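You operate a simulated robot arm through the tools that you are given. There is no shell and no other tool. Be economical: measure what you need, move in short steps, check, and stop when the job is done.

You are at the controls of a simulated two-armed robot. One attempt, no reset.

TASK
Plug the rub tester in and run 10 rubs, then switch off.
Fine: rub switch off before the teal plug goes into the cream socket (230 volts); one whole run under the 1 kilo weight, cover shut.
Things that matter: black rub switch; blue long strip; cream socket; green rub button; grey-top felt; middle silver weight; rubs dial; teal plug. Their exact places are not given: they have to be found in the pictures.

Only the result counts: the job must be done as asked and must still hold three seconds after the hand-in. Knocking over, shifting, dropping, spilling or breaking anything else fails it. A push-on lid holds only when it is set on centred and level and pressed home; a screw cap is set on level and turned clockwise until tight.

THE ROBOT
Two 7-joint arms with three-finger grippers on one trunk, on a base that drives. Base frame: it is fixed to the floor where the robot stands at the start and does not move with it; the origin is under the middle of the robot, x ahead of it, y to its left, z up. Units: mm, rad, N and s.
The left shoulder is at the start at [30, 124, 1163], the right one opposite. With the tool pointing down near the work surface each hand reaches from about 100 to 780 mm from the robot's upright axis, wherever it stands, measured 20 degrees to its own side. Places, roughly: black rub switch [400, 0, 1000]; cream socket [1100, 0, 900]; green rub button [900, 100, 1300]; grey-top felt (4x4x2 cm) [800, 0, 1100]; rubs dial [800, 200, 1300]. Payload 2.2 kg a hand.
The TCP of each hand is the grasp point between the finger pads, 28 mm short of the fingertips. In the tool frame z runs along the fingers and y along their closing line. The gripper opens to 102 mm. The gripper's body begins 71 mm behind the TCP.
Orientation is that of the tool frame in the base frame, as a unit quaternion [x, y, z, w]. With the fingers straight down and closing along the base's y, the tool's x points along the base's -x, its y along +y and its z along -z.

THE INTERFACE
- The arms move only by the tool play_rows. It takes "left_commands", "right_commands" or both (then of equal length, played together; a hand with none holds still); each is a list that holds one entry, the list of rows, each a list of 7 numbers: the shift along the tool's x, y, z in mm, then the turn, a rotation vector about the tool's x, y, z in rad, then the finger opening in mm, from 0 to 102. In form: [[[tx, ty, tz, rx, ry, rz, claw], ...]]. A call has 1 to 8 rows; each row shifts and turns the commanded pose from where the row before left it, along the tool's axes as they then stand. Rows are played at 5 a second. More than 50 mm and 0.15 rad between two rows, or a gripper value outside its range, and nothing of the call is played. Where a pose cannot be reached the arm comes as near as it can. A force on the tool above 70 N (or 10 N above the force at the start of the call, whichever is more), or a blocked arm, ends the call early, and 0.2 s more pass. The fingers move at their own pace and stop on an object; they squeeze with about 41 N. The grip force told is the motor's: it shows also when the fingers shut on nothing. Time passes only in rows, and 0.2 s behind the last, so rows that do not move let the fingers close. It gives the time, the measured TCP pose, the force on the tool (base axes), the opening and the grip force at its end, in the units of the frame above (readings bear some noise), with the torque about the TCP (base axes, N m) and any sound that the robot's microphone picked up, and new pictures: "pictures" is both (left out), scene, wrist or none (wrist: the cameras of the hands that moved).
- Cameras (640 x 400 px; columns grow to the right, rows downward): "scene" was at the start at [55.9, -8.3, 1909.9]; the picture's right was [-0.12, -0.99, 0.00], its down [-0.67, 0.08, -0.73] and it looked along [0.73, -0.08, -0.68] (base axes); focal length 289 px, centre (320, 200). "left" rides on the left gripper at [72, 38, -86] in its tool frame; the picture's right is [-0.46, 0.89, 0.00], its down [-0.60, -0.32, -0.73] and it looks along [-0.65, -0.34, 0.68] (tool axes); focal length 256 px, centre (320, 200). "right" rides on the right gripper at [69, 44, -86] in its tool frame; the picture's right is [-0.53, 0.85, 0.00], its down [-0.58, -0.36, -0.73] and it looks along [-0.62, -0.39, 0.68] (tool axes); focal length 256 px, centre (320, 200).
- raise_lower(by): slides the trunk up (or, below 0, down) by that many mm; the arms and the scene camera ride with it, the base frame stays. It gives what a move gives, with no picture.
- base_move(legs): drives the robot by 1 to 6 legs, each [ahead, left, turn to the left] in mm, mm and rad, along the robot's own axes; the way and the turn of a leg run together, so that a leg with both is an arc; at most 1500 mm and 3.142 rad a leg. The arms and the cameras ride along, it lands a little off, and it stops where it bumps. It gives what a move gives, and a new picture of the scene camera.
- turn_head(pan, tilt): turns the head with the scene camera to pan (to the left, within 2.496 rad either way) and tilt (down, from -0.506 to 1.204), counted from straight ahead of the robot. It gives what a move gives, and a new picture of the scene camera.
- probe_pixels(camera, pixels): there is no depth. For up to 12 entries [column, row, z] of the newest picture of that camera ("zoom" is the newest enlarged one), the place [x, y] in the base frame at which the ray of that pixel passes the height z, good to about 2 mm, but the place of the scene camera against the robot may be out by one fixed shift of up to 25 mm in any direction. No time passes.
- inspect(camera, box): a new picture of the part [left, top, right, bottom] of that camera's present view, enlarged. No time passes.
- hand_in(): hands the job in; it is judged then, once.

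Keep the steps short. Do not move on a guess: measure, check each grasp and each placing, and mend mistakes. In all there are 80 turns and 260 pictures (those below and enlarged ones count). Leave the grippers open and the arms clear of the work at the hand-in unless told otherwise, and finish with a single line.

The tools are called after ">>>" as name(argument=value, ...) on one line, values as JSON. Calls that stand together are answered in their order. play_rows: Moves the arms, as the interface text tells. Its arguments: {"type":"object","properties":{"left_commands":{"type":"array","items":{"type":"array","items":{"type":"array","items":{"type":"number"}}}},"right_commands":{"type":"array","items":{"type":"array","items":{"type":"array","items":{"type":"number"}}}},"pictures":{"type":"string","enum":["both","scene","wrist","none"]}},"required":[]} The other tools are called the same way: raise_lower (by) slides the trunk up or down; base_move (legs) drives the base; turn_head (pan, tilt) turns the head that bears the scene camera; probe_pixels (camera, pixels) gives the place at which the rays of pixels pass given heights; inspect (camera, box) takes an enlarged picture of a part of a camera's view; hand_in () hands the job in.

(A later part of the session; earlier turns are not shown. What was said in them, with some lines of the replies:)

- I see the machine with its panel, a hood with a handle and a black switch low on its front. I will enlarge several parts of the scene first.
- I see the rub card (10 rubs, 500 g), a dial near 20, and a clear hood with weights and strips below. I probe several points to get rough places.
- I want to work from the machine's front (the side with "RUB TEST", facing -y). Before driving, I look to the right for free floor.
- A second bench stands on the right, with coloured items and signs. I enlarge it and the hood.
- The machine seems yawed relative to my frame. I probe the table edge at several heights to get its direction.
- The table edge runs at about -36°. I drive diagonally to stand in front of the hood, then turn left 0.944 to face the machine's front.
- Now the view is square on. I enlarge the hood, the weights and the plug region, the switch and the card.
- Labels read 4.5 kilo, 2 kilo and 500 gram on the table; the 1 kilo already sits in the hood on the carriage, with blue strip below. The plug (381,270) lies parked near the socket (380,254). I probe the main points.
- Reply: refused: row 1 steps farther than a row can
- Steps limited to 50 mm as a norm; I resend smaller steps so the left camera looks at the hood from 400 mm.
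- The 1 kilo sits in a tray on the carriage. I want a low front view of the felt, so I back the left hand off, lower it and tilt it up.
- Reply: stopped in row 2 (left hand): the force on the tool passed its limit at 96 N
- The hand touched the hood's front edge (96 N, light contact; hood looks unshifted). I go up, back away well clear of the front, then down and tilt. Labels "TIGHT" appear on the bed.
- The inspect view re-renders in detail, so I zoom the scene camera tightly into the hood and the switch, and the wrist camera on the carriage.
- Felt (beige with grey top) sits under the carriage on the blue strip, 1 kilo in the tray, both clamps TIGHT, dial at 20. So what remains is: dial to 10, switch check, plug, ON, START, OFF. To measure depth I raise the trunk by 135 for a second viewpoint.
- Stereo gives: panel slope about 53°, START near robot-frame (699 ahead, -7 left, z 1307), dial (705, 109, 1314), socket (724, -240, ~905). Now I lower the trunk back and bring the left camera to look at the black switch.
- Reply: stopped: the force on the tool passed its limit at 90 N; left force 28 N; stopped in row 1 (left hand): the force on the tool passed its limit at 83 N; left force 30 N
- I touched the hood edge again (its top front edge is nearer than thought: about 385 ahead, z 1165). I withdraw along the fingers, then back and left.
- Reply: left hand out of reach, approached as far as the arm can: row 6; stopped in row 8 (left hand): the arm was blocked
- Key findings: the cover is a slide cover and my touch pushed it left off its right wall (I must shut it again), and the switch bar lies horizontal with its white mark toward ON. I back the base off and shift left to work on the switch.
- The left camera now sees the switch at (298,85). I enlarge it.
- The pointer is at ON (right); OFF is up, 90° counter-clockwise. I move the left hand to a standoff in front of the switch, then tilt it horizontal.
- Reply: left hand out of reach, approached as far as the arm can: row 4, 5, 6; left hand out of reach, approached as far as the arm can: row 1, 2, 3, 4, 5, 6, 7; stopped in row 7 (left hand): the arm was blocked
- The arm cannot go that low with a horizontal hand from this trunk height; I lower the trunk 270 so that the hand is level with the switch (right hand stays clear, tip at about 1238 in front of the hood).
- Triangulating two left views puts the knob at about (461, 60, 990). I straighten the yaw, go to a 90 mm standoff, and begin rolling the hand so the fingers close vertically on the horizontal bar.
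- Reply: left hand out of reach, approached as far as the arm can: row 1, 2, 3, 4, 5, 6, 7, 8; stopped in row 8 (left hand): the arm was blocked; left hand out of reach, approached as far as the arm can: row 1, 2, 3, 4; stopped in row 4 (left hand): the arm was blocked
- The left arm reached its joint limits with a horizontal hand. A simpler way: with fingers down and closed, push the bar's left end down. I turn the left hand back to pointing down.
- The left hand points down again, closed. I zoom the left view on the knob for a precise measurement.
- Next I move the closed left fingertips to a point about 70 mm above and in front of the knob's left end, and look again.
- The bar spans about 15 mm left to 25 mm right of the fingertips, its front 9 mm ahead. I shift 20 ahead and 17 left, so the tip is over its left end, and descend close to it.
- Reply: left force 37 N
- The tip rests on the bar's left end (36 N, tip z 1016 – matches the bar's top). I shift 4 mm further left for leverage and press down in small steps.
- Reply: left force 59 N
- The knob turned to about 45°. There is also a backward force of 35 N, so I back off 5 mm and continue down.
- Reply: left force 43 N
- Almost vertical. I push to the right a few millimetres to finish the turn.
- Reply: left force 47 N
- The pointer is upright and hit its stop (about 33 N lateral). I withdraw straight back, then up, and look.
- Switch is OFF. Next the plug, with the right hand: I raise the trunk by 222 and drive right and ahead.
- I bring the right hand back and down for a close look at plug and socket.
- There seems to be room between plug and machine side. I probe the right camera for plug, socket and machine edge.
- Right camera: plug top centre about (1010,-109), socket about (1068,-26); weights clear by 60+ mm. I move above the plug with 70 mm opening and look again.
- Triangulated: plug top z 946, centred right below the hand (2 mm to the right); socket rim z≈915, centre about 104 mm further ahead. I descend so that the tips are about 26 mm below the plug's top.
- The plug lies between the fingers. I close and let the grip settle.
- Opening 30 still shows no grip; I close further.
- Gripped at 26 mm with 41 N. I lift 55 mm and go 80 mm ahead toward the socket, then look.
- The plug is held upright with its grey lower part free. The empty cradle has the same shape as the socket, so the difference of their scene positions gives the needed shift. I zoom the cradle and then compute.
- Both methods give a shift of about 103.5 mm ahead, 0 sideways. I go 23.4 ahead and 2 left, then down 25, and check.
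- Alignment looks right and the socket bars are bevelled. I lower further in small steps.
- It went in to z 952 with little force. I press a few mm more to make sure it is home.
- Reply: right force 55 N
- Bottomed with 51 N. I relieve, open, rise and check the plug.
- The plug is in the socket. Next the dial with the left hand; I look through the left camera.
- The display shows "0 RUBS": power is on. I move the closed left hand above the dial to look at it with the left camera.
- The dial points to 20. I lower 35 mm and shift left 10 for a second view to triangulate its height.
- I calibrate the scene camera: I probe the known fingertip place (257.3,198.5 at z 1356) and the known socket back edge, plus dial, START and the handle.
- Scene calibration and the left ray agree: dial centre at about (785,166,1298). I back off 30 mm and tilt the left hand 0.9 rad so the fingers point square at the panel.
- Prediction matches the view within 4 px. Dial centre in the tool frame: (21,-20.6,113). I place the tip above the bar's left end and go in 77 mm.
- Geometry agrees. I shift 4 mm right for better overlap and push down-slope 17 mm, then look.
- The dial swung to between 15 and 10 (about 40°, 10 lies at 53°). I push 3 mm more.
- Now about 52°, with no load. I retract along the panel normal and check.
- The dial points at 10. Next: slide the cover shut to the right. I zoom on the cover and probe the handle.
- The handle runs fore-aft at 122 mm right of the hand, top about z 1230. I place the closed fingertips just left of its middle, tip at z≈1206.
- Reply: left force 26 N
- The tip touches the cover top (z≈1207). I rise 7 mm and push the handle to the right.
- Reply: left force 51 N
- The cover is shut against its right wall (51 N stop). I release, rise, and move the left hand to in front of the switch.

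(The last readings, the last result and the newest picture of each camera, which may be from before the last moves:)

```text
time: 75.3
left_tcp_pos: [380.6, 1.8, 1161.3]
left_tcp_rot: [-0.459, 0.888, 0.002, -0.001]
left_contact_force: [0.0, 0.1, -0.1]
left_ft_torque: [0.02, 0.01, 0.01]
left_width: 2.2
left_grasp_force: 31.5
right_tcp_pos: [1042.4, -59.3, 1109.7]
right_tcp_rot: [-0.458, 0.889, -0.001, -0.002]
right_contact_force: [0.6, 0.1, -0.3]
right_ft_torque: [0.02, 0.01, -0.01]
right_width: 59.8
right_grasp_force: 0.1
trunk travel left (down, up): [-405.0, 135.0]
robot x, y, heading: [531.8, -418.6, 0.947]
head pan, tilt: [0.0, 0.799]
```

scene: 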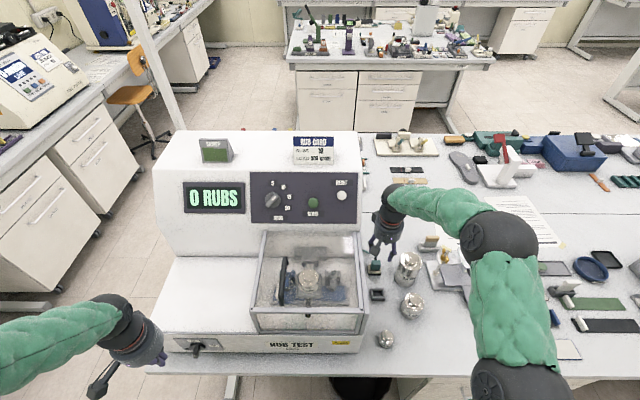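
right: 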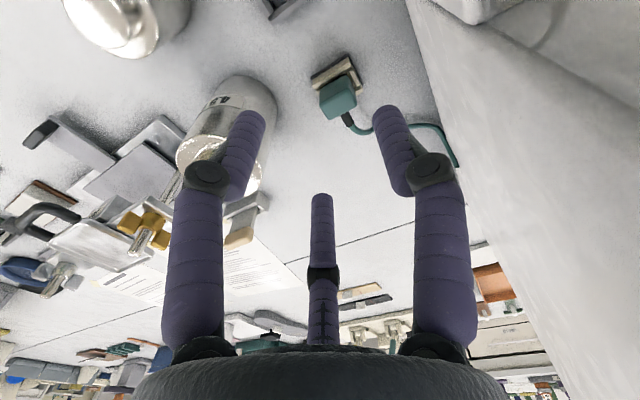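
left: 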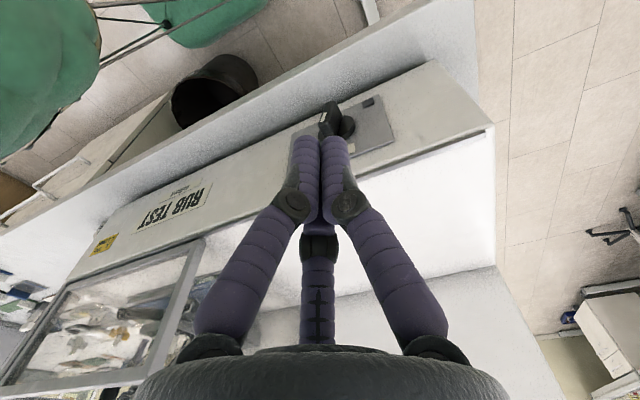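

Reach is fine and the prediction matches the view. I go left 11, down to z 1047, then forward 57 to stand left of the bar's upper half.

>>> play_rows(left_commands=[[[0, 11, 38, 0, 0, 0, 0], [0, 0, 38, 0, 0, 0, 0], [0, 0, 38, 0, 0, 0, 0], [-28, 0, 0, 0, 0, 0, 0], [-28, 0, 0, 0, 0, 0, 0], [0, 0, 0, 0, 0, 0, 0]]], pictures="wrist")

>>> inspect(camera="left", box=[230, 70, 390, 190])

>>> inspect(camera="scene", box=[150, 310, 240, 375])

```text
time: 76.7
left_tcp_pos: [404.4, 52.9, 1044.4]
left_tcp_rot: [-0.459, 0.888, 0.001, -0.002]
left_contact_force: [-0.2, 0.4, 0.8]
left_ft_torque: [0.0, 0.03, 0.01]
left_width: 1.9
left_grasp_force: 31.3
right_tcp_pos: [1043.3, -59.8, 1110.5]
right_tcp_rot: [-0.457, 0.89, -0.002, -0.001]
right_contact_force: [-0.3, 0.1, -0.5]
right_ft_torque: [0.02, 0.03, -0.02]
right_width: 60.2
right_grasp_force: 0.0
trunk travel left (down, up): [-405.0, 135.0]
robot x, y, heading: [534.9, -418.5, 0.945]
head pan, tilt: [0.0, 0.799]
```

left: 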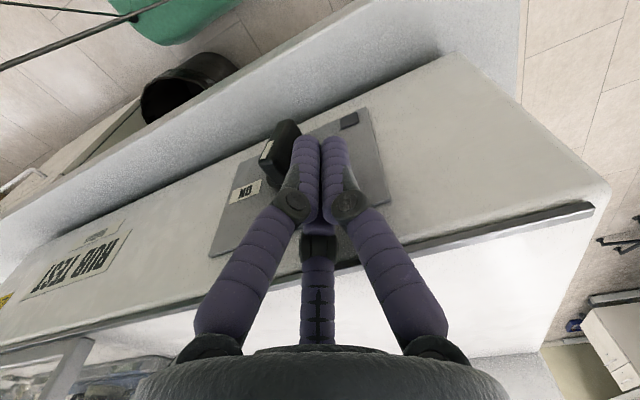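

```text
3.33 times, centred on (310, 130) of left
```

zoom: 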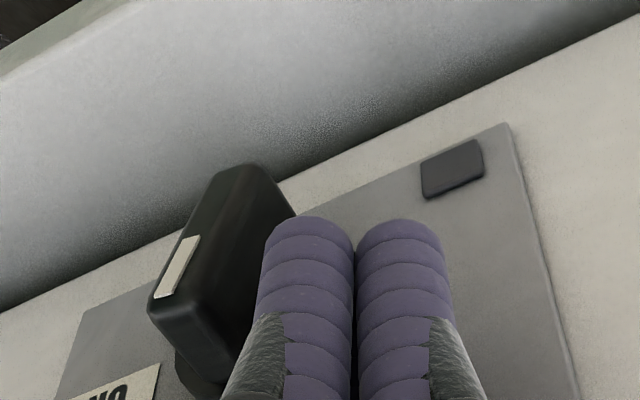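

```text
6.15 times, centred on (195, 342) of scene
```

zoom: 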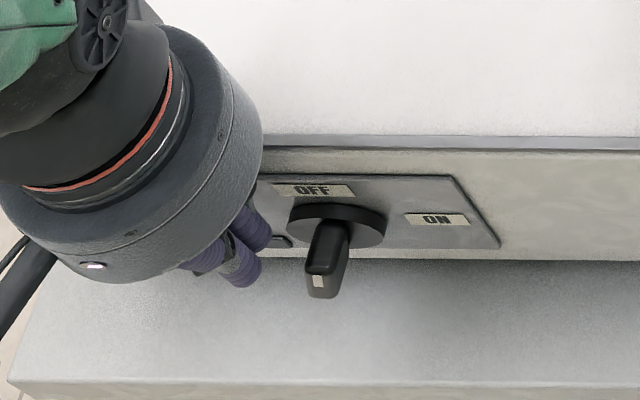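

In place: the tip is left of the bar's upper half. I push right about 24 mm.

>>> play_rows(left_commands=[[[0, -6, -3, 0, 0, 0, 0], [0, -6, 0, 0, 0, 0, 0], [0, -6, 0, 0, 0, 0, 0], [0, -6, 0, 0, 0, 0, 0], [0, 0, 0, 0, 0, 0, 0]]], pictures="none")

>>> inspect(camera="left", box=[230, 70, 390, 190])

>>> inspect(camera="scene", box=[150, 310, 240, 375])

```text
time: 77.9
left_tcp_pos: [423.0, 38.1, 1047.8]
left_tcp_rot: [-0.458, 0.889, 0.002, -0.001]
left_contact_force: [-0.4, 0.0, 0.3]
left_ft_torque: [-0.02, 0.0, -0.06]
left_width: 2.2
left_grasp_force: 30.8
right_tcp_pos: [1043.1, -58.1, 1110.4]
right_tcp_rot: [-0.457, 0.889, -0.002, -0.002]
right_contact_force: [0.0, 0.4, -0.6]
right_ft_torque: [0.01, -0.01, 0.02]
right_width: 60.2
right_grasp_force: 0.0
trunk travel left (down, up): [-405.0, 135.0]
robot x, y, heading: [533.4, -417.2, 0.947]
head pan, tilt: [0.0, 0.799]
```

```text
3.33 times, centred on (310, 130) of left
```

zoom: 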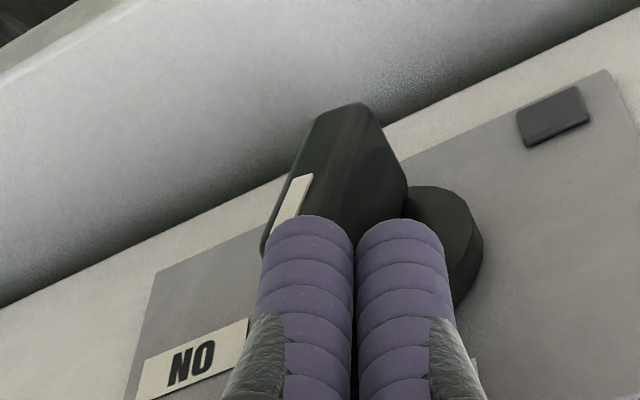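

```text
6.15 times, centred on (195, 342) of scene
```

zoom: 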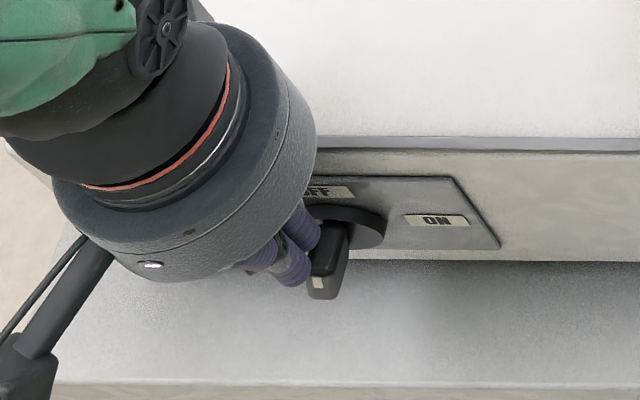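

No load and the bar has not moved: the tip passed over the bar's top. The pivot is lower (z≈997) than assumed. I go back left, down 15 mm, 3 mm back, and push again.

>>> play_rows(left_commands=[[[2, 26, 0, 0, 0, 0, 0], [0, 0, 14, 0, 0, 0, 0], [0, -8, 0, 0, 0, 0, 0], [0, -6, 0, 0, 0, 0, 0], [0, -6, 0, 0, 0, 0, 0], [0, -6, 0, 0, 0, 0, 0], [0, 0, 0, 0, 0, 0, 0]]], pictures="none")

>>> inspect(camera="scene", box=[150, 310, 240, 375])

```text
time: 79.5
left_tcp_pos: [422.0, 37.9, 1033.1]
left_tcp_rot: [-0.459, 0.889, 0.0, -0.001]
left_contact_force: [-0.3, 0.2, 0.4]
left_ft_torque: [-0.03, -0.02, -0.02]
left_width: 2.3
left_grasp_force: 31.4
right_tcp_pos: [1042.4, -59.1, 1110.0]
right_tcp_rot: [-0.456, 0.89, -0.002, -0.001]
right_contact_force: [0.1, -0.2, -0.2]
right_ft_torque: [-0.01, -0.02, 0.01]
right_width: 60.1
right_grasp_force: 0.1
trunk travel left (down, up): [-405.0, 135.0]
robot x, y, heading: [532.3, -415.8, 0.946]
head pan, tilt: [0.0, 0.799]
```

```text
6.15 times, centred on (195, 342) of scene
```

zoom: 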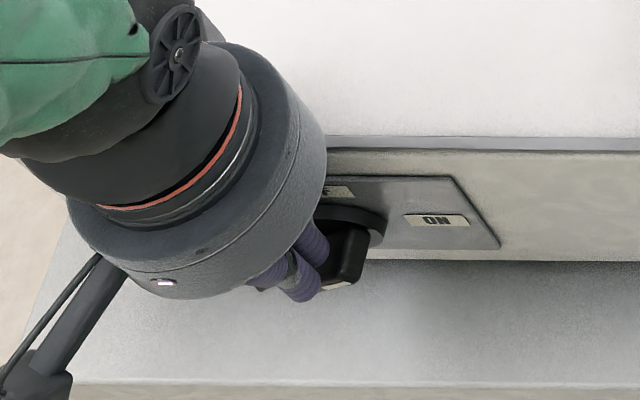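

It turns now. I continue right 10 mm and then press down a little onto the right end until the stop.

>>> play_rows(left_commands=[[[0, -5, 0, 0, 0, 0, 0], [0, -5, 0, 0, 0, 0, 0], [0, -3, 2, 0, 0, 0, 0], [0, 0, 2, 0, 0, 0, 0], [0, 0, 2, 0, 0, 0, 0], [0, 0, 0, 0, 0, 0, 0]]], pictures="none")

>>> inspect(camera="scene", box=[150, 310, 240, 375])

>>> inspect(camera="left", box=[230, 70, 390, 190])

```text
time: 80.9
left_tcp_pos: [431.7, 29.4, 1026.8]
left_tcp_rot: [-0.459, 0.888, 0.002, -0.001]
left_contact_force: [-0.2, 0.0, 0.1]
left_ft_torque: [0.01, 0.04, 0.01]
left_width: 2.0
left_grasp_force: 31.7
right_tcp_pos: [1042.4, -59.0, 1110.6]
right_tcp_rot: [-0.457, 0.889, -0.001, -0.001]
right_contact_force: [-0.5, -0.1, 0.5]
right_ft_torque: [0.02, -0.05, -0.01]
right_width: 59.7
right_grasp_force: 0.0
trunk travel left (down, up): [-405.0, 135.0]
robot x, y, heading: [534.9, -416.5, 0.946]
head pan, tilt: [0.0, 0.799]
```

```text
6.15 times, centred on (195, 342) of scene
```

zoom: 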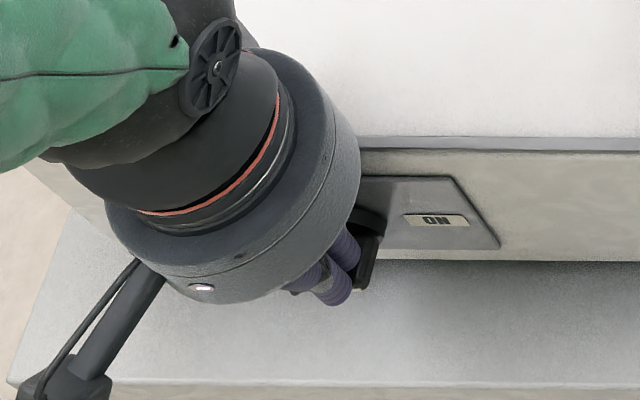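

```text
3.33 times, centred on (310, 130) of left
```

zoom: 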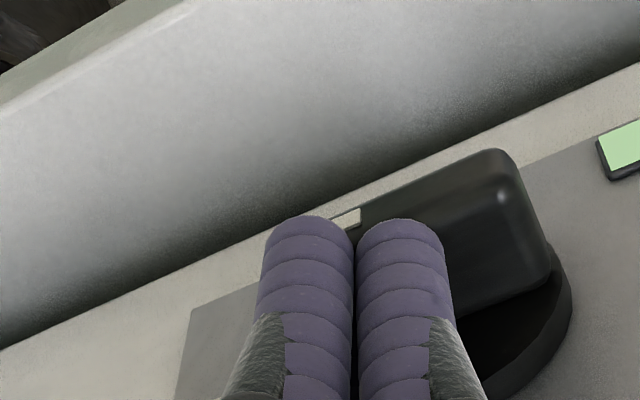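

The lamp beside the switch turned green: ON. I retract the left hand a little and bring the closed right hand up and over toward START (about (876,94,1296)).

>>> play_rows(left_commands=[[[0, 0, -3, 0, 0, 0, 0], [30, 0, 0, 0, 0, 0, 0], [20, 0, 0, 0, 0, 0, 0], [0, 0, -20, 0, 0, 0, 0], [0, 30, 0, 0, 0, 0, 0], [0, 0, 0, 0, 0, 0, 0], [0, 0, 0, 0, 0, 0, 0], [0, 0, 0, 0, 0, 0, 0]]], right_commands=[[[0, 0, -48, 0, 0, 0, 40], [0, 0, -48, 0, 0, 0, 20], [0, 0, -48, 0, 0, 0, 0], [0, 0, -48, 0, 0, 0, 0], [0, 0, -48, 0, 0, 0, 0], [42, 0, 0, 0, 0, 0, 0], [0, 45, 0, 0, 0, 0, 0], [0, 45, 0, 0, 0, 0, 0]]], pictures="none")

>>> play_rows(right_commands=[[[0, 45, 0, 0, 0, 0, 0], [0, 45, 0, 0, -0.15, 0, 0], [0, 44, 0, 0, -0.15, 0, 0], [0, 0, 0, 0, -0.15, 0, 0], [0, 0, 0, 0, -0.15, 0, 0], [0, 0, 0, 0, -0.15, 0, 0], [0, 0, 0, 0, -0.15, 0, 0], [0, 0, 0, 0, 0, 0, 0]]], pictures="both")

>>> inspect(camera="scene", box=[160, 300, 240, 360])

```text
time: 82.7
left_tcp_pos: [378.2, 7.8, 1050.8]
left_tcp_rot: [-0.459, 0.889, 0.0, -0.001]
left_contact_force: [0.0, -0.3, 0.4]
left_ft_torque: [-0.02, 0.02, -0.01]
left_width: 2.2
left_grasp_force: 31.6
right_tcp_pos: [943.7, -38.7, 1348.1]
right_tcp_rot: [-0.457, 0.89, -0.002, 0.0]
right_contact_force: [0.1, -0.2, 0.4]
right_ft_torque: [0.04, -0.02, -0.03]
right_width: 2.0
right_grasp_force: 31.8
trunk travel left (down, up): [-405.0, 135.0]
robot x, y, heading: [532.3, -419.7, 0.947]
head pan, tilt: [0.0, 0.799]
```

```text
time: 84.5
left_tcp_pos: [379.4, 8.7, 1050.9]
left_tcp_rot: [-0.459, 0.888, 0.0, -0.001]
left_contact_force: [0.0, 1.0, -0.6]
left_ft_torque: [0.01, 0.01, -0.02]
left_width: 2.1
left_grasp_force: 31.9
right_tcp_pos: [837.1, 39.7, 1347.5]
right_tcp_rot: [-0.413, 0.802, 0.197, 0.385]
right_contact_force: [-0.5, 0.4, -0.4]
right_ft_torque: [0.0, -0.02, 0.01]
right_width: 2.1
right_grasp_force: 31.8
trunk travel left (down, up): [-405.0, 135.0]
robot x, y, heading: [534.6, -419.3, 0.951]
head pan, tilt: [0.0, 0.799]
```

scene: 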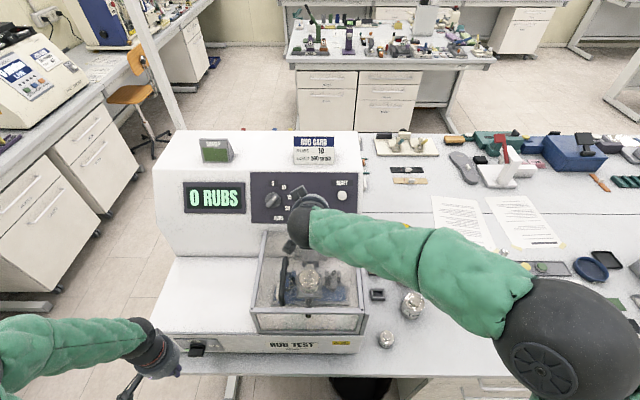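
right: 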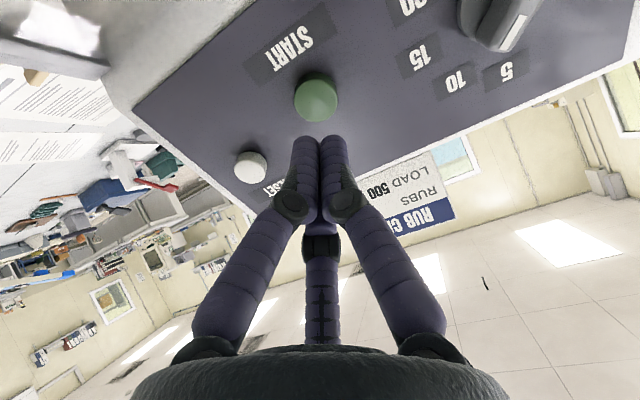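

```text
6.67 times, centred on (200, 330) of scene
```

zoom: 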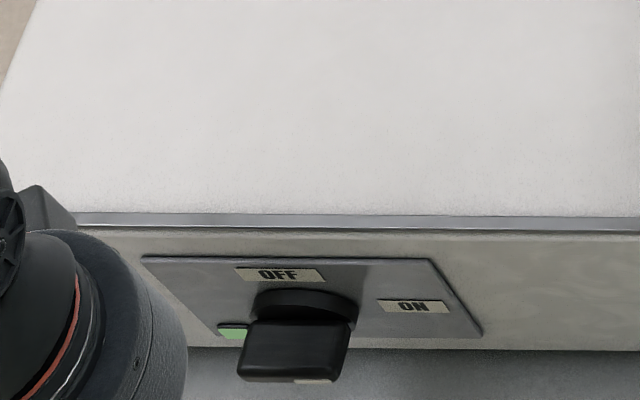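

START lies at tool offset (2,-1.7,84): tip gap about 56 mm. I align and go in 46 mm.

>>> play_rows(right_commands=[[[2, -1.7, 0, 0, 0, 0, 0], [0, 0, 25, 0, 0, 0, 0], [0, 0, 21, 0, 0, 0, 0], [0, 0, 0, 0, 0, 0, 0]]], pictures="wrist")

>>> inspect(camera="right", box=[250, 80, 390, 180])

```text
time: 85.5
left_tcp_pos: [378.4, 8.0, 1052.2]
left_tcp_rot: [-0.458, 0.889, 0.002, -0.001]
left_contact_force: [-0.3, 0.0, 1.3]
left_ft_torque: [-0.04, 0.0, 0.0]
left_width: 2.0
left_grasp_force: 31.7
right_tcp_pos: [859.1, 65.3, 1318.4]
right_tcp_rot: [-0.412, 0.802, 0.198, 0.385]
right_contact_force: [0.4, 0.9, -0.6]
right_ft_torque: [-0.02, -0.02, -0.04]
right_width: 2.1
right_grasp_force: 31.7
trunk travel left (down, up): [-405.0, 135.0]
robot x, y, heading: [533.1, -420.3, 0.949]
head pan, tilt: [0.0, 0.799]
```

right: 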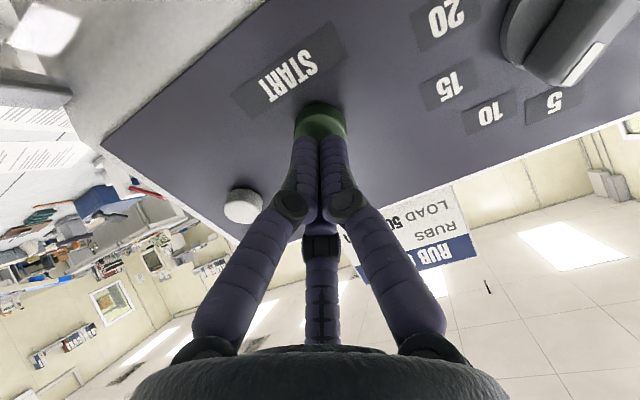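

```text
4.00 times, centred on (320, 130) of right
```

zoom: 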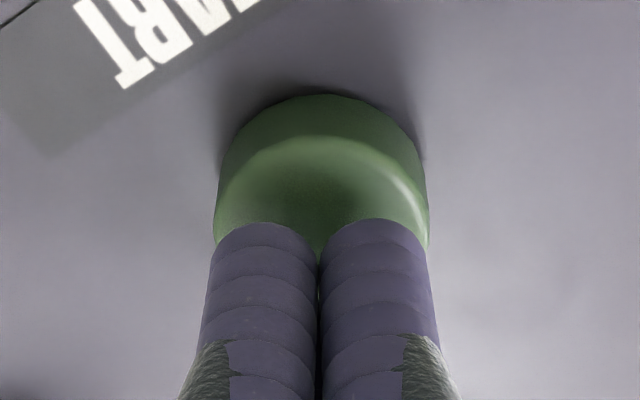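

The tip is centred over the button. I press in 3 mm steps.

>>> play_rows(right_commands=[[[0, 0, 3, 0, 0, 0, 0], [0, 0, 3, 0, 0, 0, 0], [0, 0, 3, 0, 0, 0, 0], [0, 0, 3, 0, 0, 0, 0]]], pictures="scene")

```text
time: 86.5
left_tcp_pos: [378.9, 7.0, 1052.5]
left_tcp_rot: [-0.458, 0.889, 0.002, 0.0]
left_contact_force: [-0.4, -0.4, 0.1]
left_ft_torque: [0.01, 0.0, 0.01]
left_width: 2.0
left_grasp_force: 31.3
right_tcp_pos: [863.1, 74.0, 1310.7]
right_tcp_rot: [-0.412, 0.802, 0.197, 0.386]
right_contact_force: [-0.6, -1.8, 2.1]
right_ft_torque: [0.0, 0.0, 0.02]
right_width: 5.9
right_grasp_force: 31.2
trunk travel left (down, up): [-405.0, 135.0]
robot x, y, heading: [531.4, -420.9, 0.945]
head pan, tilt: [0.0, 0.799]
heard: click
```

scene: 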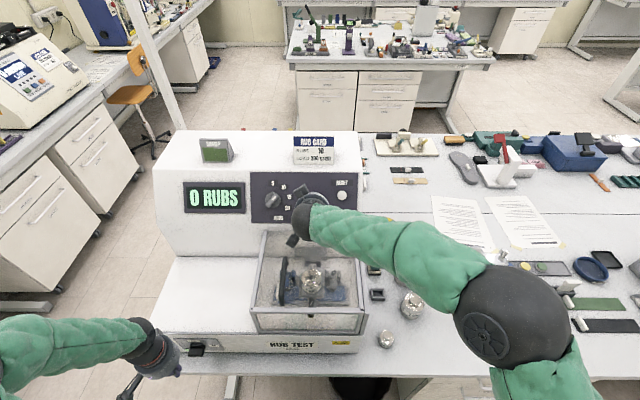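

A click was heard. I retract the right hand off the button and watch the display.

>>> play_rows(right_commands=[[[0, 0, -20, 0, 0, 0, 0], [0, 0, -35, 0, 0, 0, 0], [0, 0, 0, 0, 0, 0, 0], [0, 0, 0, 0, 0, 0, 0]]], pictures="scene")

>>> inspect(camera="scene", box=[170, 170, 370, 340])

```text
time: 87.5
left_tcp_pos: [378.6, 7.8, 1052.8]
left_tcp_rot: [-0.459, 0.889, 0.001, -0.001]
left_contact_force: [0.6, -1.1, 0.5]
left_ft_torque: [0.01, 0.01, -0.01]
left_width: 2.0
left_grasp_force: 31.4
right_tcp_pos: [840.0, 36.3, 1344.0]
right_tcp_rot: [-0.412, 0.802, 0.197, 0.385]
right_contact_force: [0.2, -0.3, 0.3]
right_ft_torque: [0.03, -0.05, -0.04]
right_width: 2.1
right_grasp_force: 31.6
trunk travel left (down, up): [-405.0, 135.0]
robot x, y, heading: [536.4, -421.0, 0.947]
head pan, tilt: [0.0, 0.799]
```

scene: 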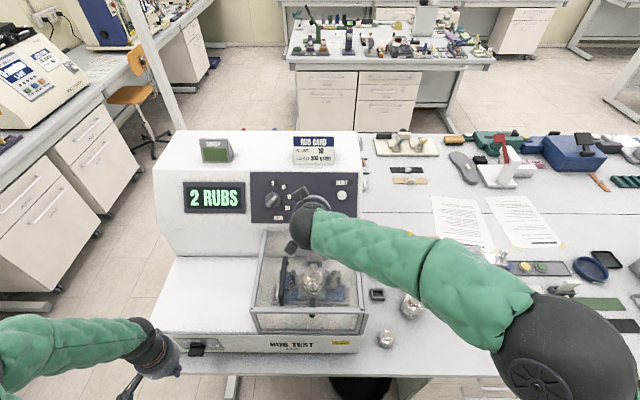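

```text
2.35 times, centred on (270, 255) of scene
```

zoom: 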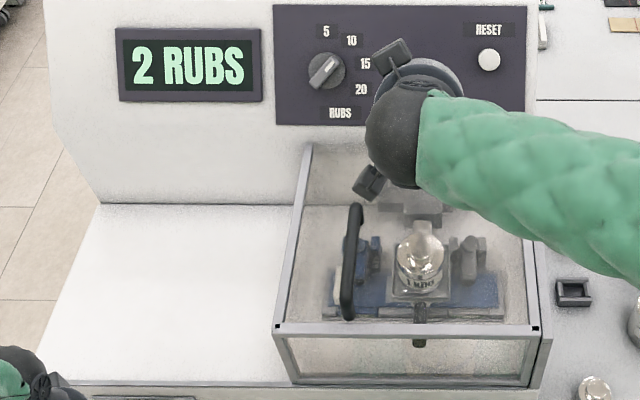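

It runs: "2 RUBS". While it works I bring the right hand back to vertical and away to the right.

>>> play_rows(right_commands=[[[0, 0, -30, 0, 0.15, 0, 0], [0, 0, 0, 0, 0.15, 0, 0], [0, 0, 0, 0, 0.15, 0, 0], [0, 0, 0, 0, 0.15, 0, 0], [0, 0, 0, 0, 0.15, 0, 0], [0, 0, 0, 0, 0.15, 0, 0], [0, 0, -40, 0, 0, 0, 30], [0, 0, -40, 0, 0, 0, 60]]], pictures="none")

>>> play_rows(right_commands=[[[0, -45, 0, 0, 0, 0, 102], [0, -45, 0, 0, 0, 0, 102], [0, -45, 0, 0, 0, 0, 102], [0, -45, 0, 0, 0, 0, 102], [30, -30, 0, 0, 0, 0, 102], [30, 0, 0, 0, 0, 0, 102], [0, 0, 0, 0, 0, 0, 102], [0, 0, 0, 0, 0, 0, 102]]], pictures="scene")

>>> inspect(camera="scene", box=[170, 170, 370, 340])

```text
time: 89.3
left_tcp_pos: [379.4, 8.1, 1051.5]
left_tcp_rot: [-0.459, 0.888, 0.001, 0.0]
left_contact_force: [0.5, -0.2, 0.7]
left_ft_torque: [-0.01, -0.01, 0.02]
left_width: 2.1
left_grasp_force: 31.5
right_tcp_pos: [826.3, 20.7, 1442.4]
right_tcp_rot: [-0.457, 0.889, -0.002, -0.002]
right_contact_force: [0.2, 0.0, -0.3]
right_ft_torque: [0.01, 0.02, 0.02]
right_width: 60.1
right_grasp_force: 0.0
trunk travel left (down, up): [-405.0, 135.0]
robot x, y, heading: [532.0, -416.5, 0.949]
head pan, tilt: [0.0, 0.799]
```

```text
time: 91.1
left_tcp_pos: [378.8, 6.9, 1051.8]
left_tcp_rot: [-0.459, 0.888, 0.002, -0.002]
left_contact_force: [-0.2, 0.2, -0.5]
left_ft_torque: [0.01, -0.01, 0.02]
left_width: 1.9
left_grasp_force: 31.1
right_tcp_pos: [963.3, -153.0, 1444.0]
right_tcp_rot: [-0.457, 0.89, -0.002, -0.001]
right_contact_force: [-0.4, 0.3, 0.5]
right_ft_torque: [0.02, -0.02, -0.02]
right_width: 102.1
right_grasp_force: 0.1
trunk travel left (down, up): [-405.0, 135.0]
robot x, y, heading: [535.3, -418.6, 0.948]
head pan, tilt: [0.0, 0.799]
```

scene: 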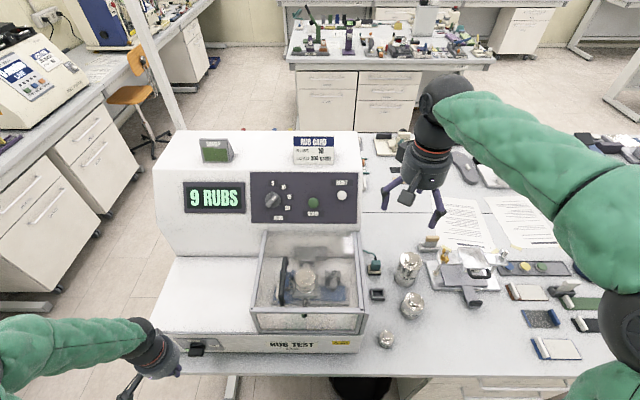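

```text
2.35 times, centred on (270, 255) of scene
```

zoom: 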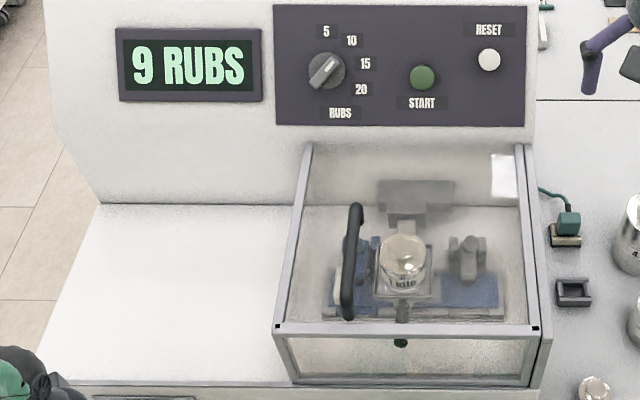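

"9 RUBS". I wait a little over a second and check that it stops at 10.

>>> play_rows(left_commands=[[[0, 0, 0, 0, 0, 0, 0], [0, 0, 0, 0, 0, 0, 0], [0, 0, 0, 0, 0, 0, 0], [0, 0, 0, 0, 0, 0, 0], [0, 0, 0, 0, 0, 0, 0], [0, 0, 0, 0, 0, 0, 0], [0, 0, 0, 0, 0, 0, 0]]], pictures="both")

>>> inspect(camera="scene", box=[170, 170, 370, 340])

```text
time: 92.7
left_tcp_pos: [379.3, 8.2, 1051.6]
left_tcp_rot: [-0.459, 0.888, 0.001, -0.001]
left_contact_force: [-0.4, -1.0, -0.8]
left_ft_torque: [0.01, -0.02, 0.0]
left_width: 2.1
left_grasp_force: 31.7
right_tcp_pos: [962.9, -152.7, 1442.9]
right_tcp_rot: [-0.458, 0.889, -0.002, -0.002]
right_contact_force: [0.3, 0.7, -0.7]
right_ft_torque: [0.01, -0.03, -0.01]
right_width: 102.1
right_grasp_force: 0.0
trunk travel left (down, up): [-405.0, 135.0]
robot x, y, heading: [534.0, -419.9, 0.942]
head pan, tilt: [0.0, 0.799]
```

scene: 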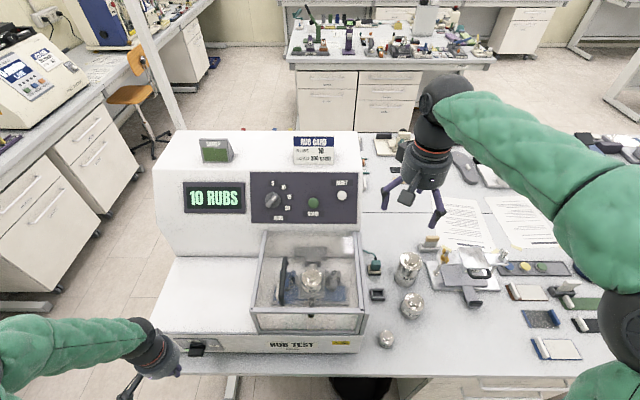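
left: 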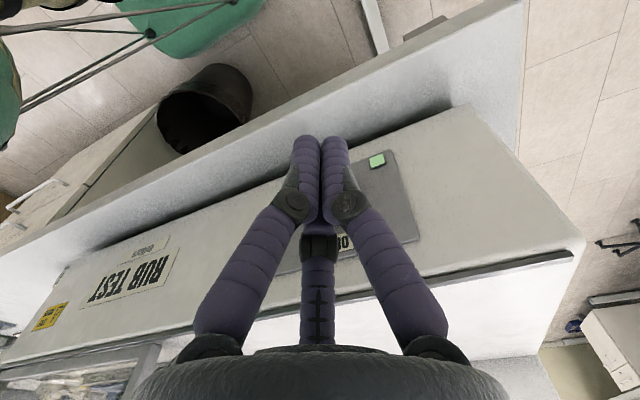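

```text
2.35 times, centred on (270, 255) of scene
```

zoom: 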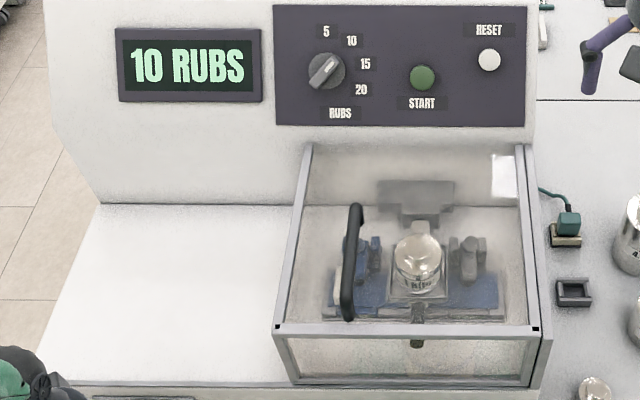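

The run stopped at "10 RUBS". Now OFF: I place the left fingertip above the bar's left end.

>>> play_rows(left_commands=[[[0, 3, 0, 0, 0, 0, 0], [-24, 0, 0, 0, 0, 0, 0], [-24, 0, 0, 0, 0, 0, 0], [0, 0, 8, 0, 0, 0, 0], [0, 0, 0, 0, 0, 0, 0]]], pictures="none")

>>> inspect(camera="left", box=[230, 70, 390, 190])

>>> inspect(camera="scene", box=[150, 310, 240, 375])

```text
time: 93.9
left_tcp_pos: [403.8, 48.0, 1043.3]
left_tcp_rot: [-0.459, 0.889, 0.001, 0.0]
left_contact_force: [0.6, 0.0, -0.4]
left_ft_torque: [0.0, -0.05, -0.01]
left_width: 1.8
left_grasp_force: 31.7
right_tcp_pos: [963.4, -153.0, 1444.4]
right_tcp_rot: [-0.457, 0.889, -0.001, -0.002]
right_contact_force: [-0.5, -0.8, -0.5]
right_ft_torque: [-0.03, -0.01, -0.01]
right_width: 101.9
right_grasp_force: 0.1
trunk travel left (down, up): [-405.0, 135.0]
robot x, y, heading: [533.2, -415.2, 0.946]
head pan, tilt: [0.0, 0.799]
```

```text
3.33 times, centred on (310, 130) of left
```

zoom: 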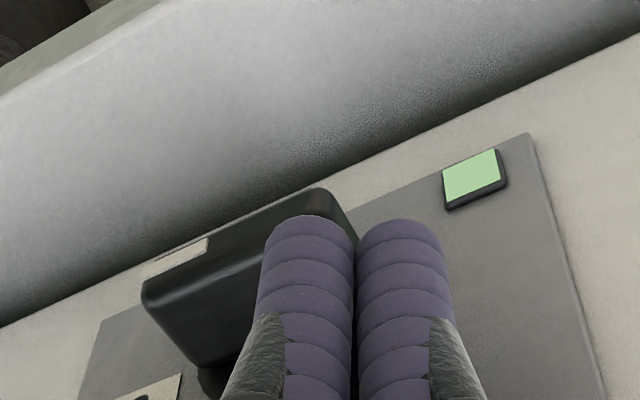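

```text
6.15 times, centred on (195, 342) of scene
```

zoom: 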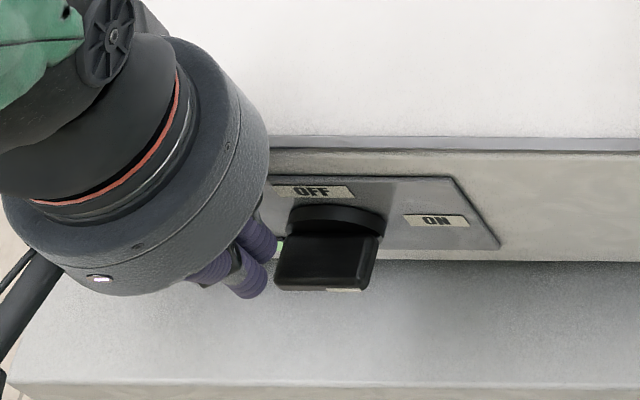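

In place over the left end. I press down about 50 mm in small steps.

>>> play_rows(left_commands=[[[0, 0, 8, 0, 0, 0, 0], [0, 0, 8, 0, 0, 0, 0], [0, 0, 8, 0, 0, 0, 0], [0, 0, 8, 0, 0, 0, 0], [0, 0, 8, 0, 0, 0, 0], [0, 0, 8, 0, 0, 0, 0], [0, -4, 0, 0, 0, 0, 0], [0, -4, 0, 0, 0, 0, 0]]], pictures="none")

>>> inspect(camera="scene", box=[150, 310, 240, 375])

>>> inspect(camera="left", box=[230, 70, 390, 190])

```text
time: 95.7
left_tcp_pos: [409.0, 42.3, 994.9]
left_tcp_rot: [-0.459, 0.888, 0.002, -0.001]
left_contact_force: [-7.3, 4.2, -3.8]
left_ft_torque: [0.07, 0.13, 0.06]
left_width: 2.2
left_grasp_force: 31.9
right_tcp_pos: [962.5, -152.0, 1445.0]
right_tcp_rot: [-0.456, 0.89, -0.001, 0.0]
right_contact_force: [0.3, 0.8, 0.9]
right_ft_torque: [0.04, 0.03, 0.0]
right_width: 102.3
right_grasp_force: 0.1
trunk travel left (down, up): [-405.0, 135.0]
robot x, y, heading: [530.9, -416.8, 0.947]
head pan, tilt: [0.0, 0.799]
```

```text
6.15 times, centred on (195, 342) of scene
```

zoom: 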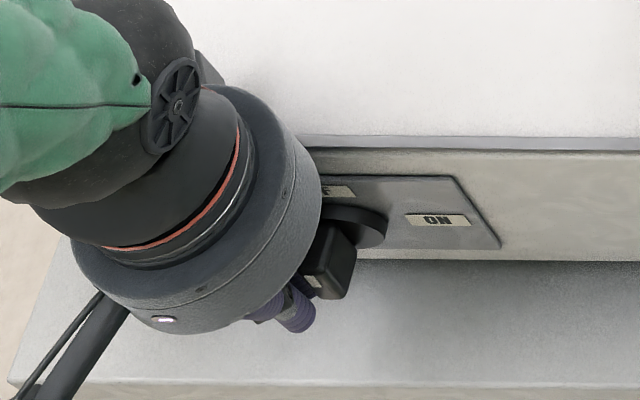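

```text
3.33 times, centred on (310, 130) of left
```

zoom: 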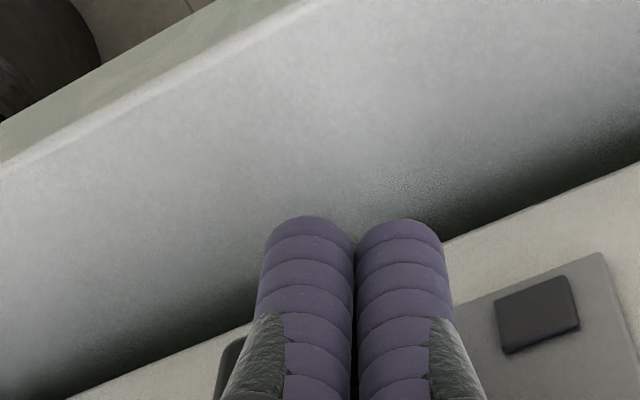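

The lamp went dark: OFF. I push 3 mm more to the stop, then retract back and up, opening the gripper once clear.

>>> play_rows(left_commands=[[[0, -3, 0, 0, 0, 0, 0], [0, 4, 0, 0, 0, 0, 0], [35, 0, 0, 0, 0, 0, 0], [35, 0, 0, 0, 0, 0, 0], [0, 30, -30, 0, 0, 0, 0], [0, 0, -45, 0, 0, 0, 60], [0, 0, -45, 0, 0, 0, 102], [0, 0, -45, 0, 0, 0, 102]]], pictures="both")

>>> inspect(camera="scene", box=[140, 170, 380, 360])

>>> inspect(camera="scene", box=[160, 320, 240, 370])

```text
time: 97.5
left_tcp_pos: [345.5, 4.2, 1160.9]
left_tcp_rot: [-0.459, 0.889, 0.001, -0.001]
left_contact_force: [0.2, -0.4, 0.5]
left_ft_torque: [0.02, 0.01, 0.02]
left_width: 101.9
left_grasp_force: 0.1
right_tcp_pos: [963.7, -154.1, 1444.0]
right_tcp_rot: [-0.457, 0.889, -0.001, -0.001]
right_contact_force: [0.3, 0.0, -0.2]
right_ft_torque: [0.03, -0.01, -0.03]
right_width: 102.1
right_grasp_force: 0.0
trunk travel left (down, up): [-405.0, 135.0]
robot x, y, heading: [532.6, -420.9, 0.949]
head pan, tilt: [0.0, 0.799]
```

scene: 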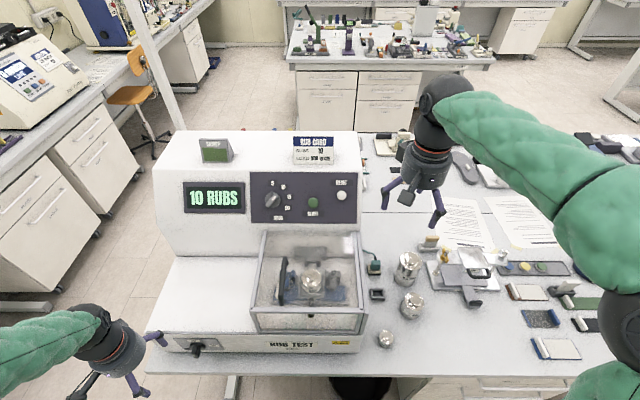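
left: 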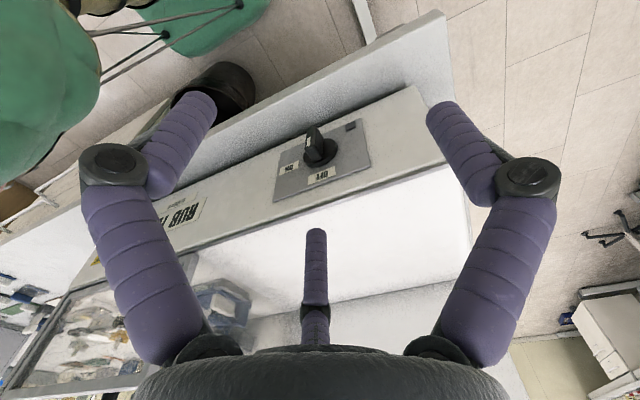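

```text
2.11 times, centred on (260, 265) of scene
```

zoom: 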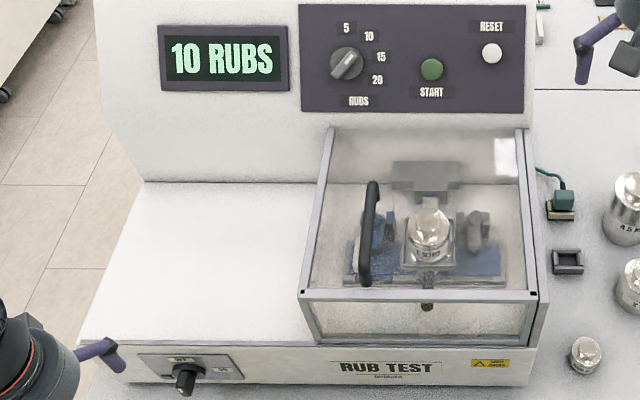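

```text
8.00 times, centred on (200, 345) of scene
```

zoom: 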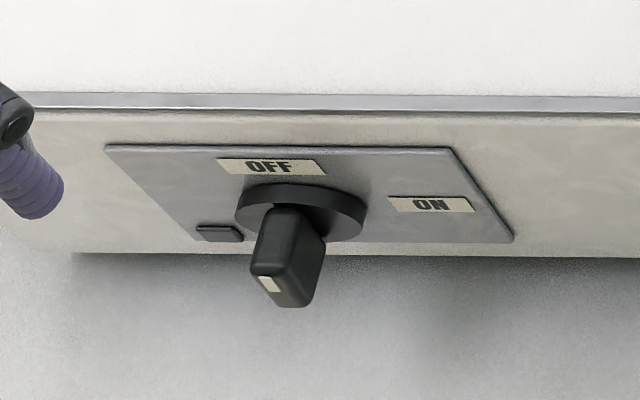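

All looks right: lamp dark, 10 RUBS, cover shut, plug in. One last close look at the switch from the left camera.

>>> inspect(camera="left", box=[270, 105, 380, 205])

>>> inspect(camera="scene", box=[350, 240, 420, 350])

```text
4.00 times, centred on (325, 155) of left
```

zoom: 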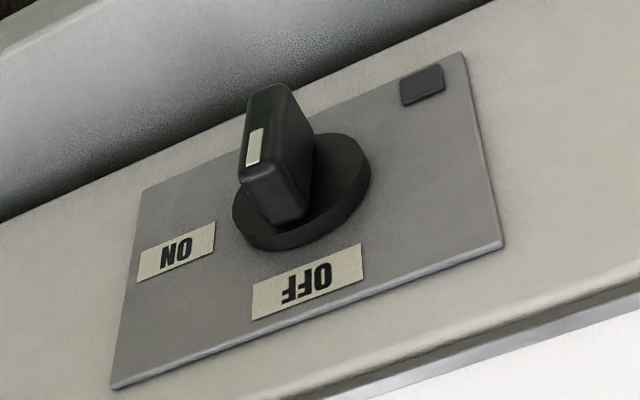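

```text
3.64 times, centred on (385, 295) of scene
```

zoom: 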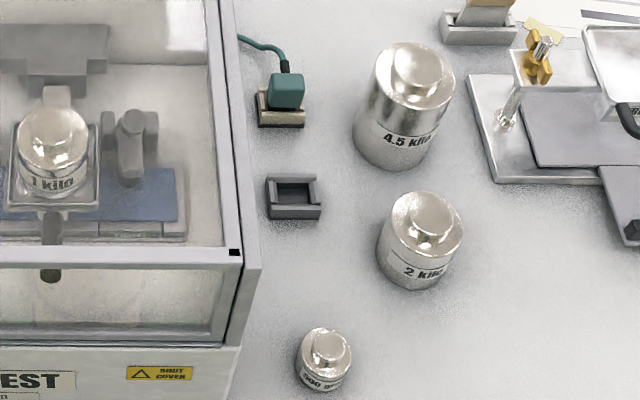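

The switch bar is upright with its mark toward OFF and the lamp is dark. The plug is seated, the cover is shut and the display reads 10 RUBS. The weights on the table stand undisturbed, and both arms are clear with open grippers. I hand in.

>>> hand_in()

```text
The job is handed in.
```

Handed in: with the rub switch off I put the teal plug in the cream socket, then set the dial to 10 and ran one 10-rub run under the 1 kilo weight with the cover shut, then switched off; on the way my left hand bumped the hood and slid the cover open, and I pushed it shut again before switching on.
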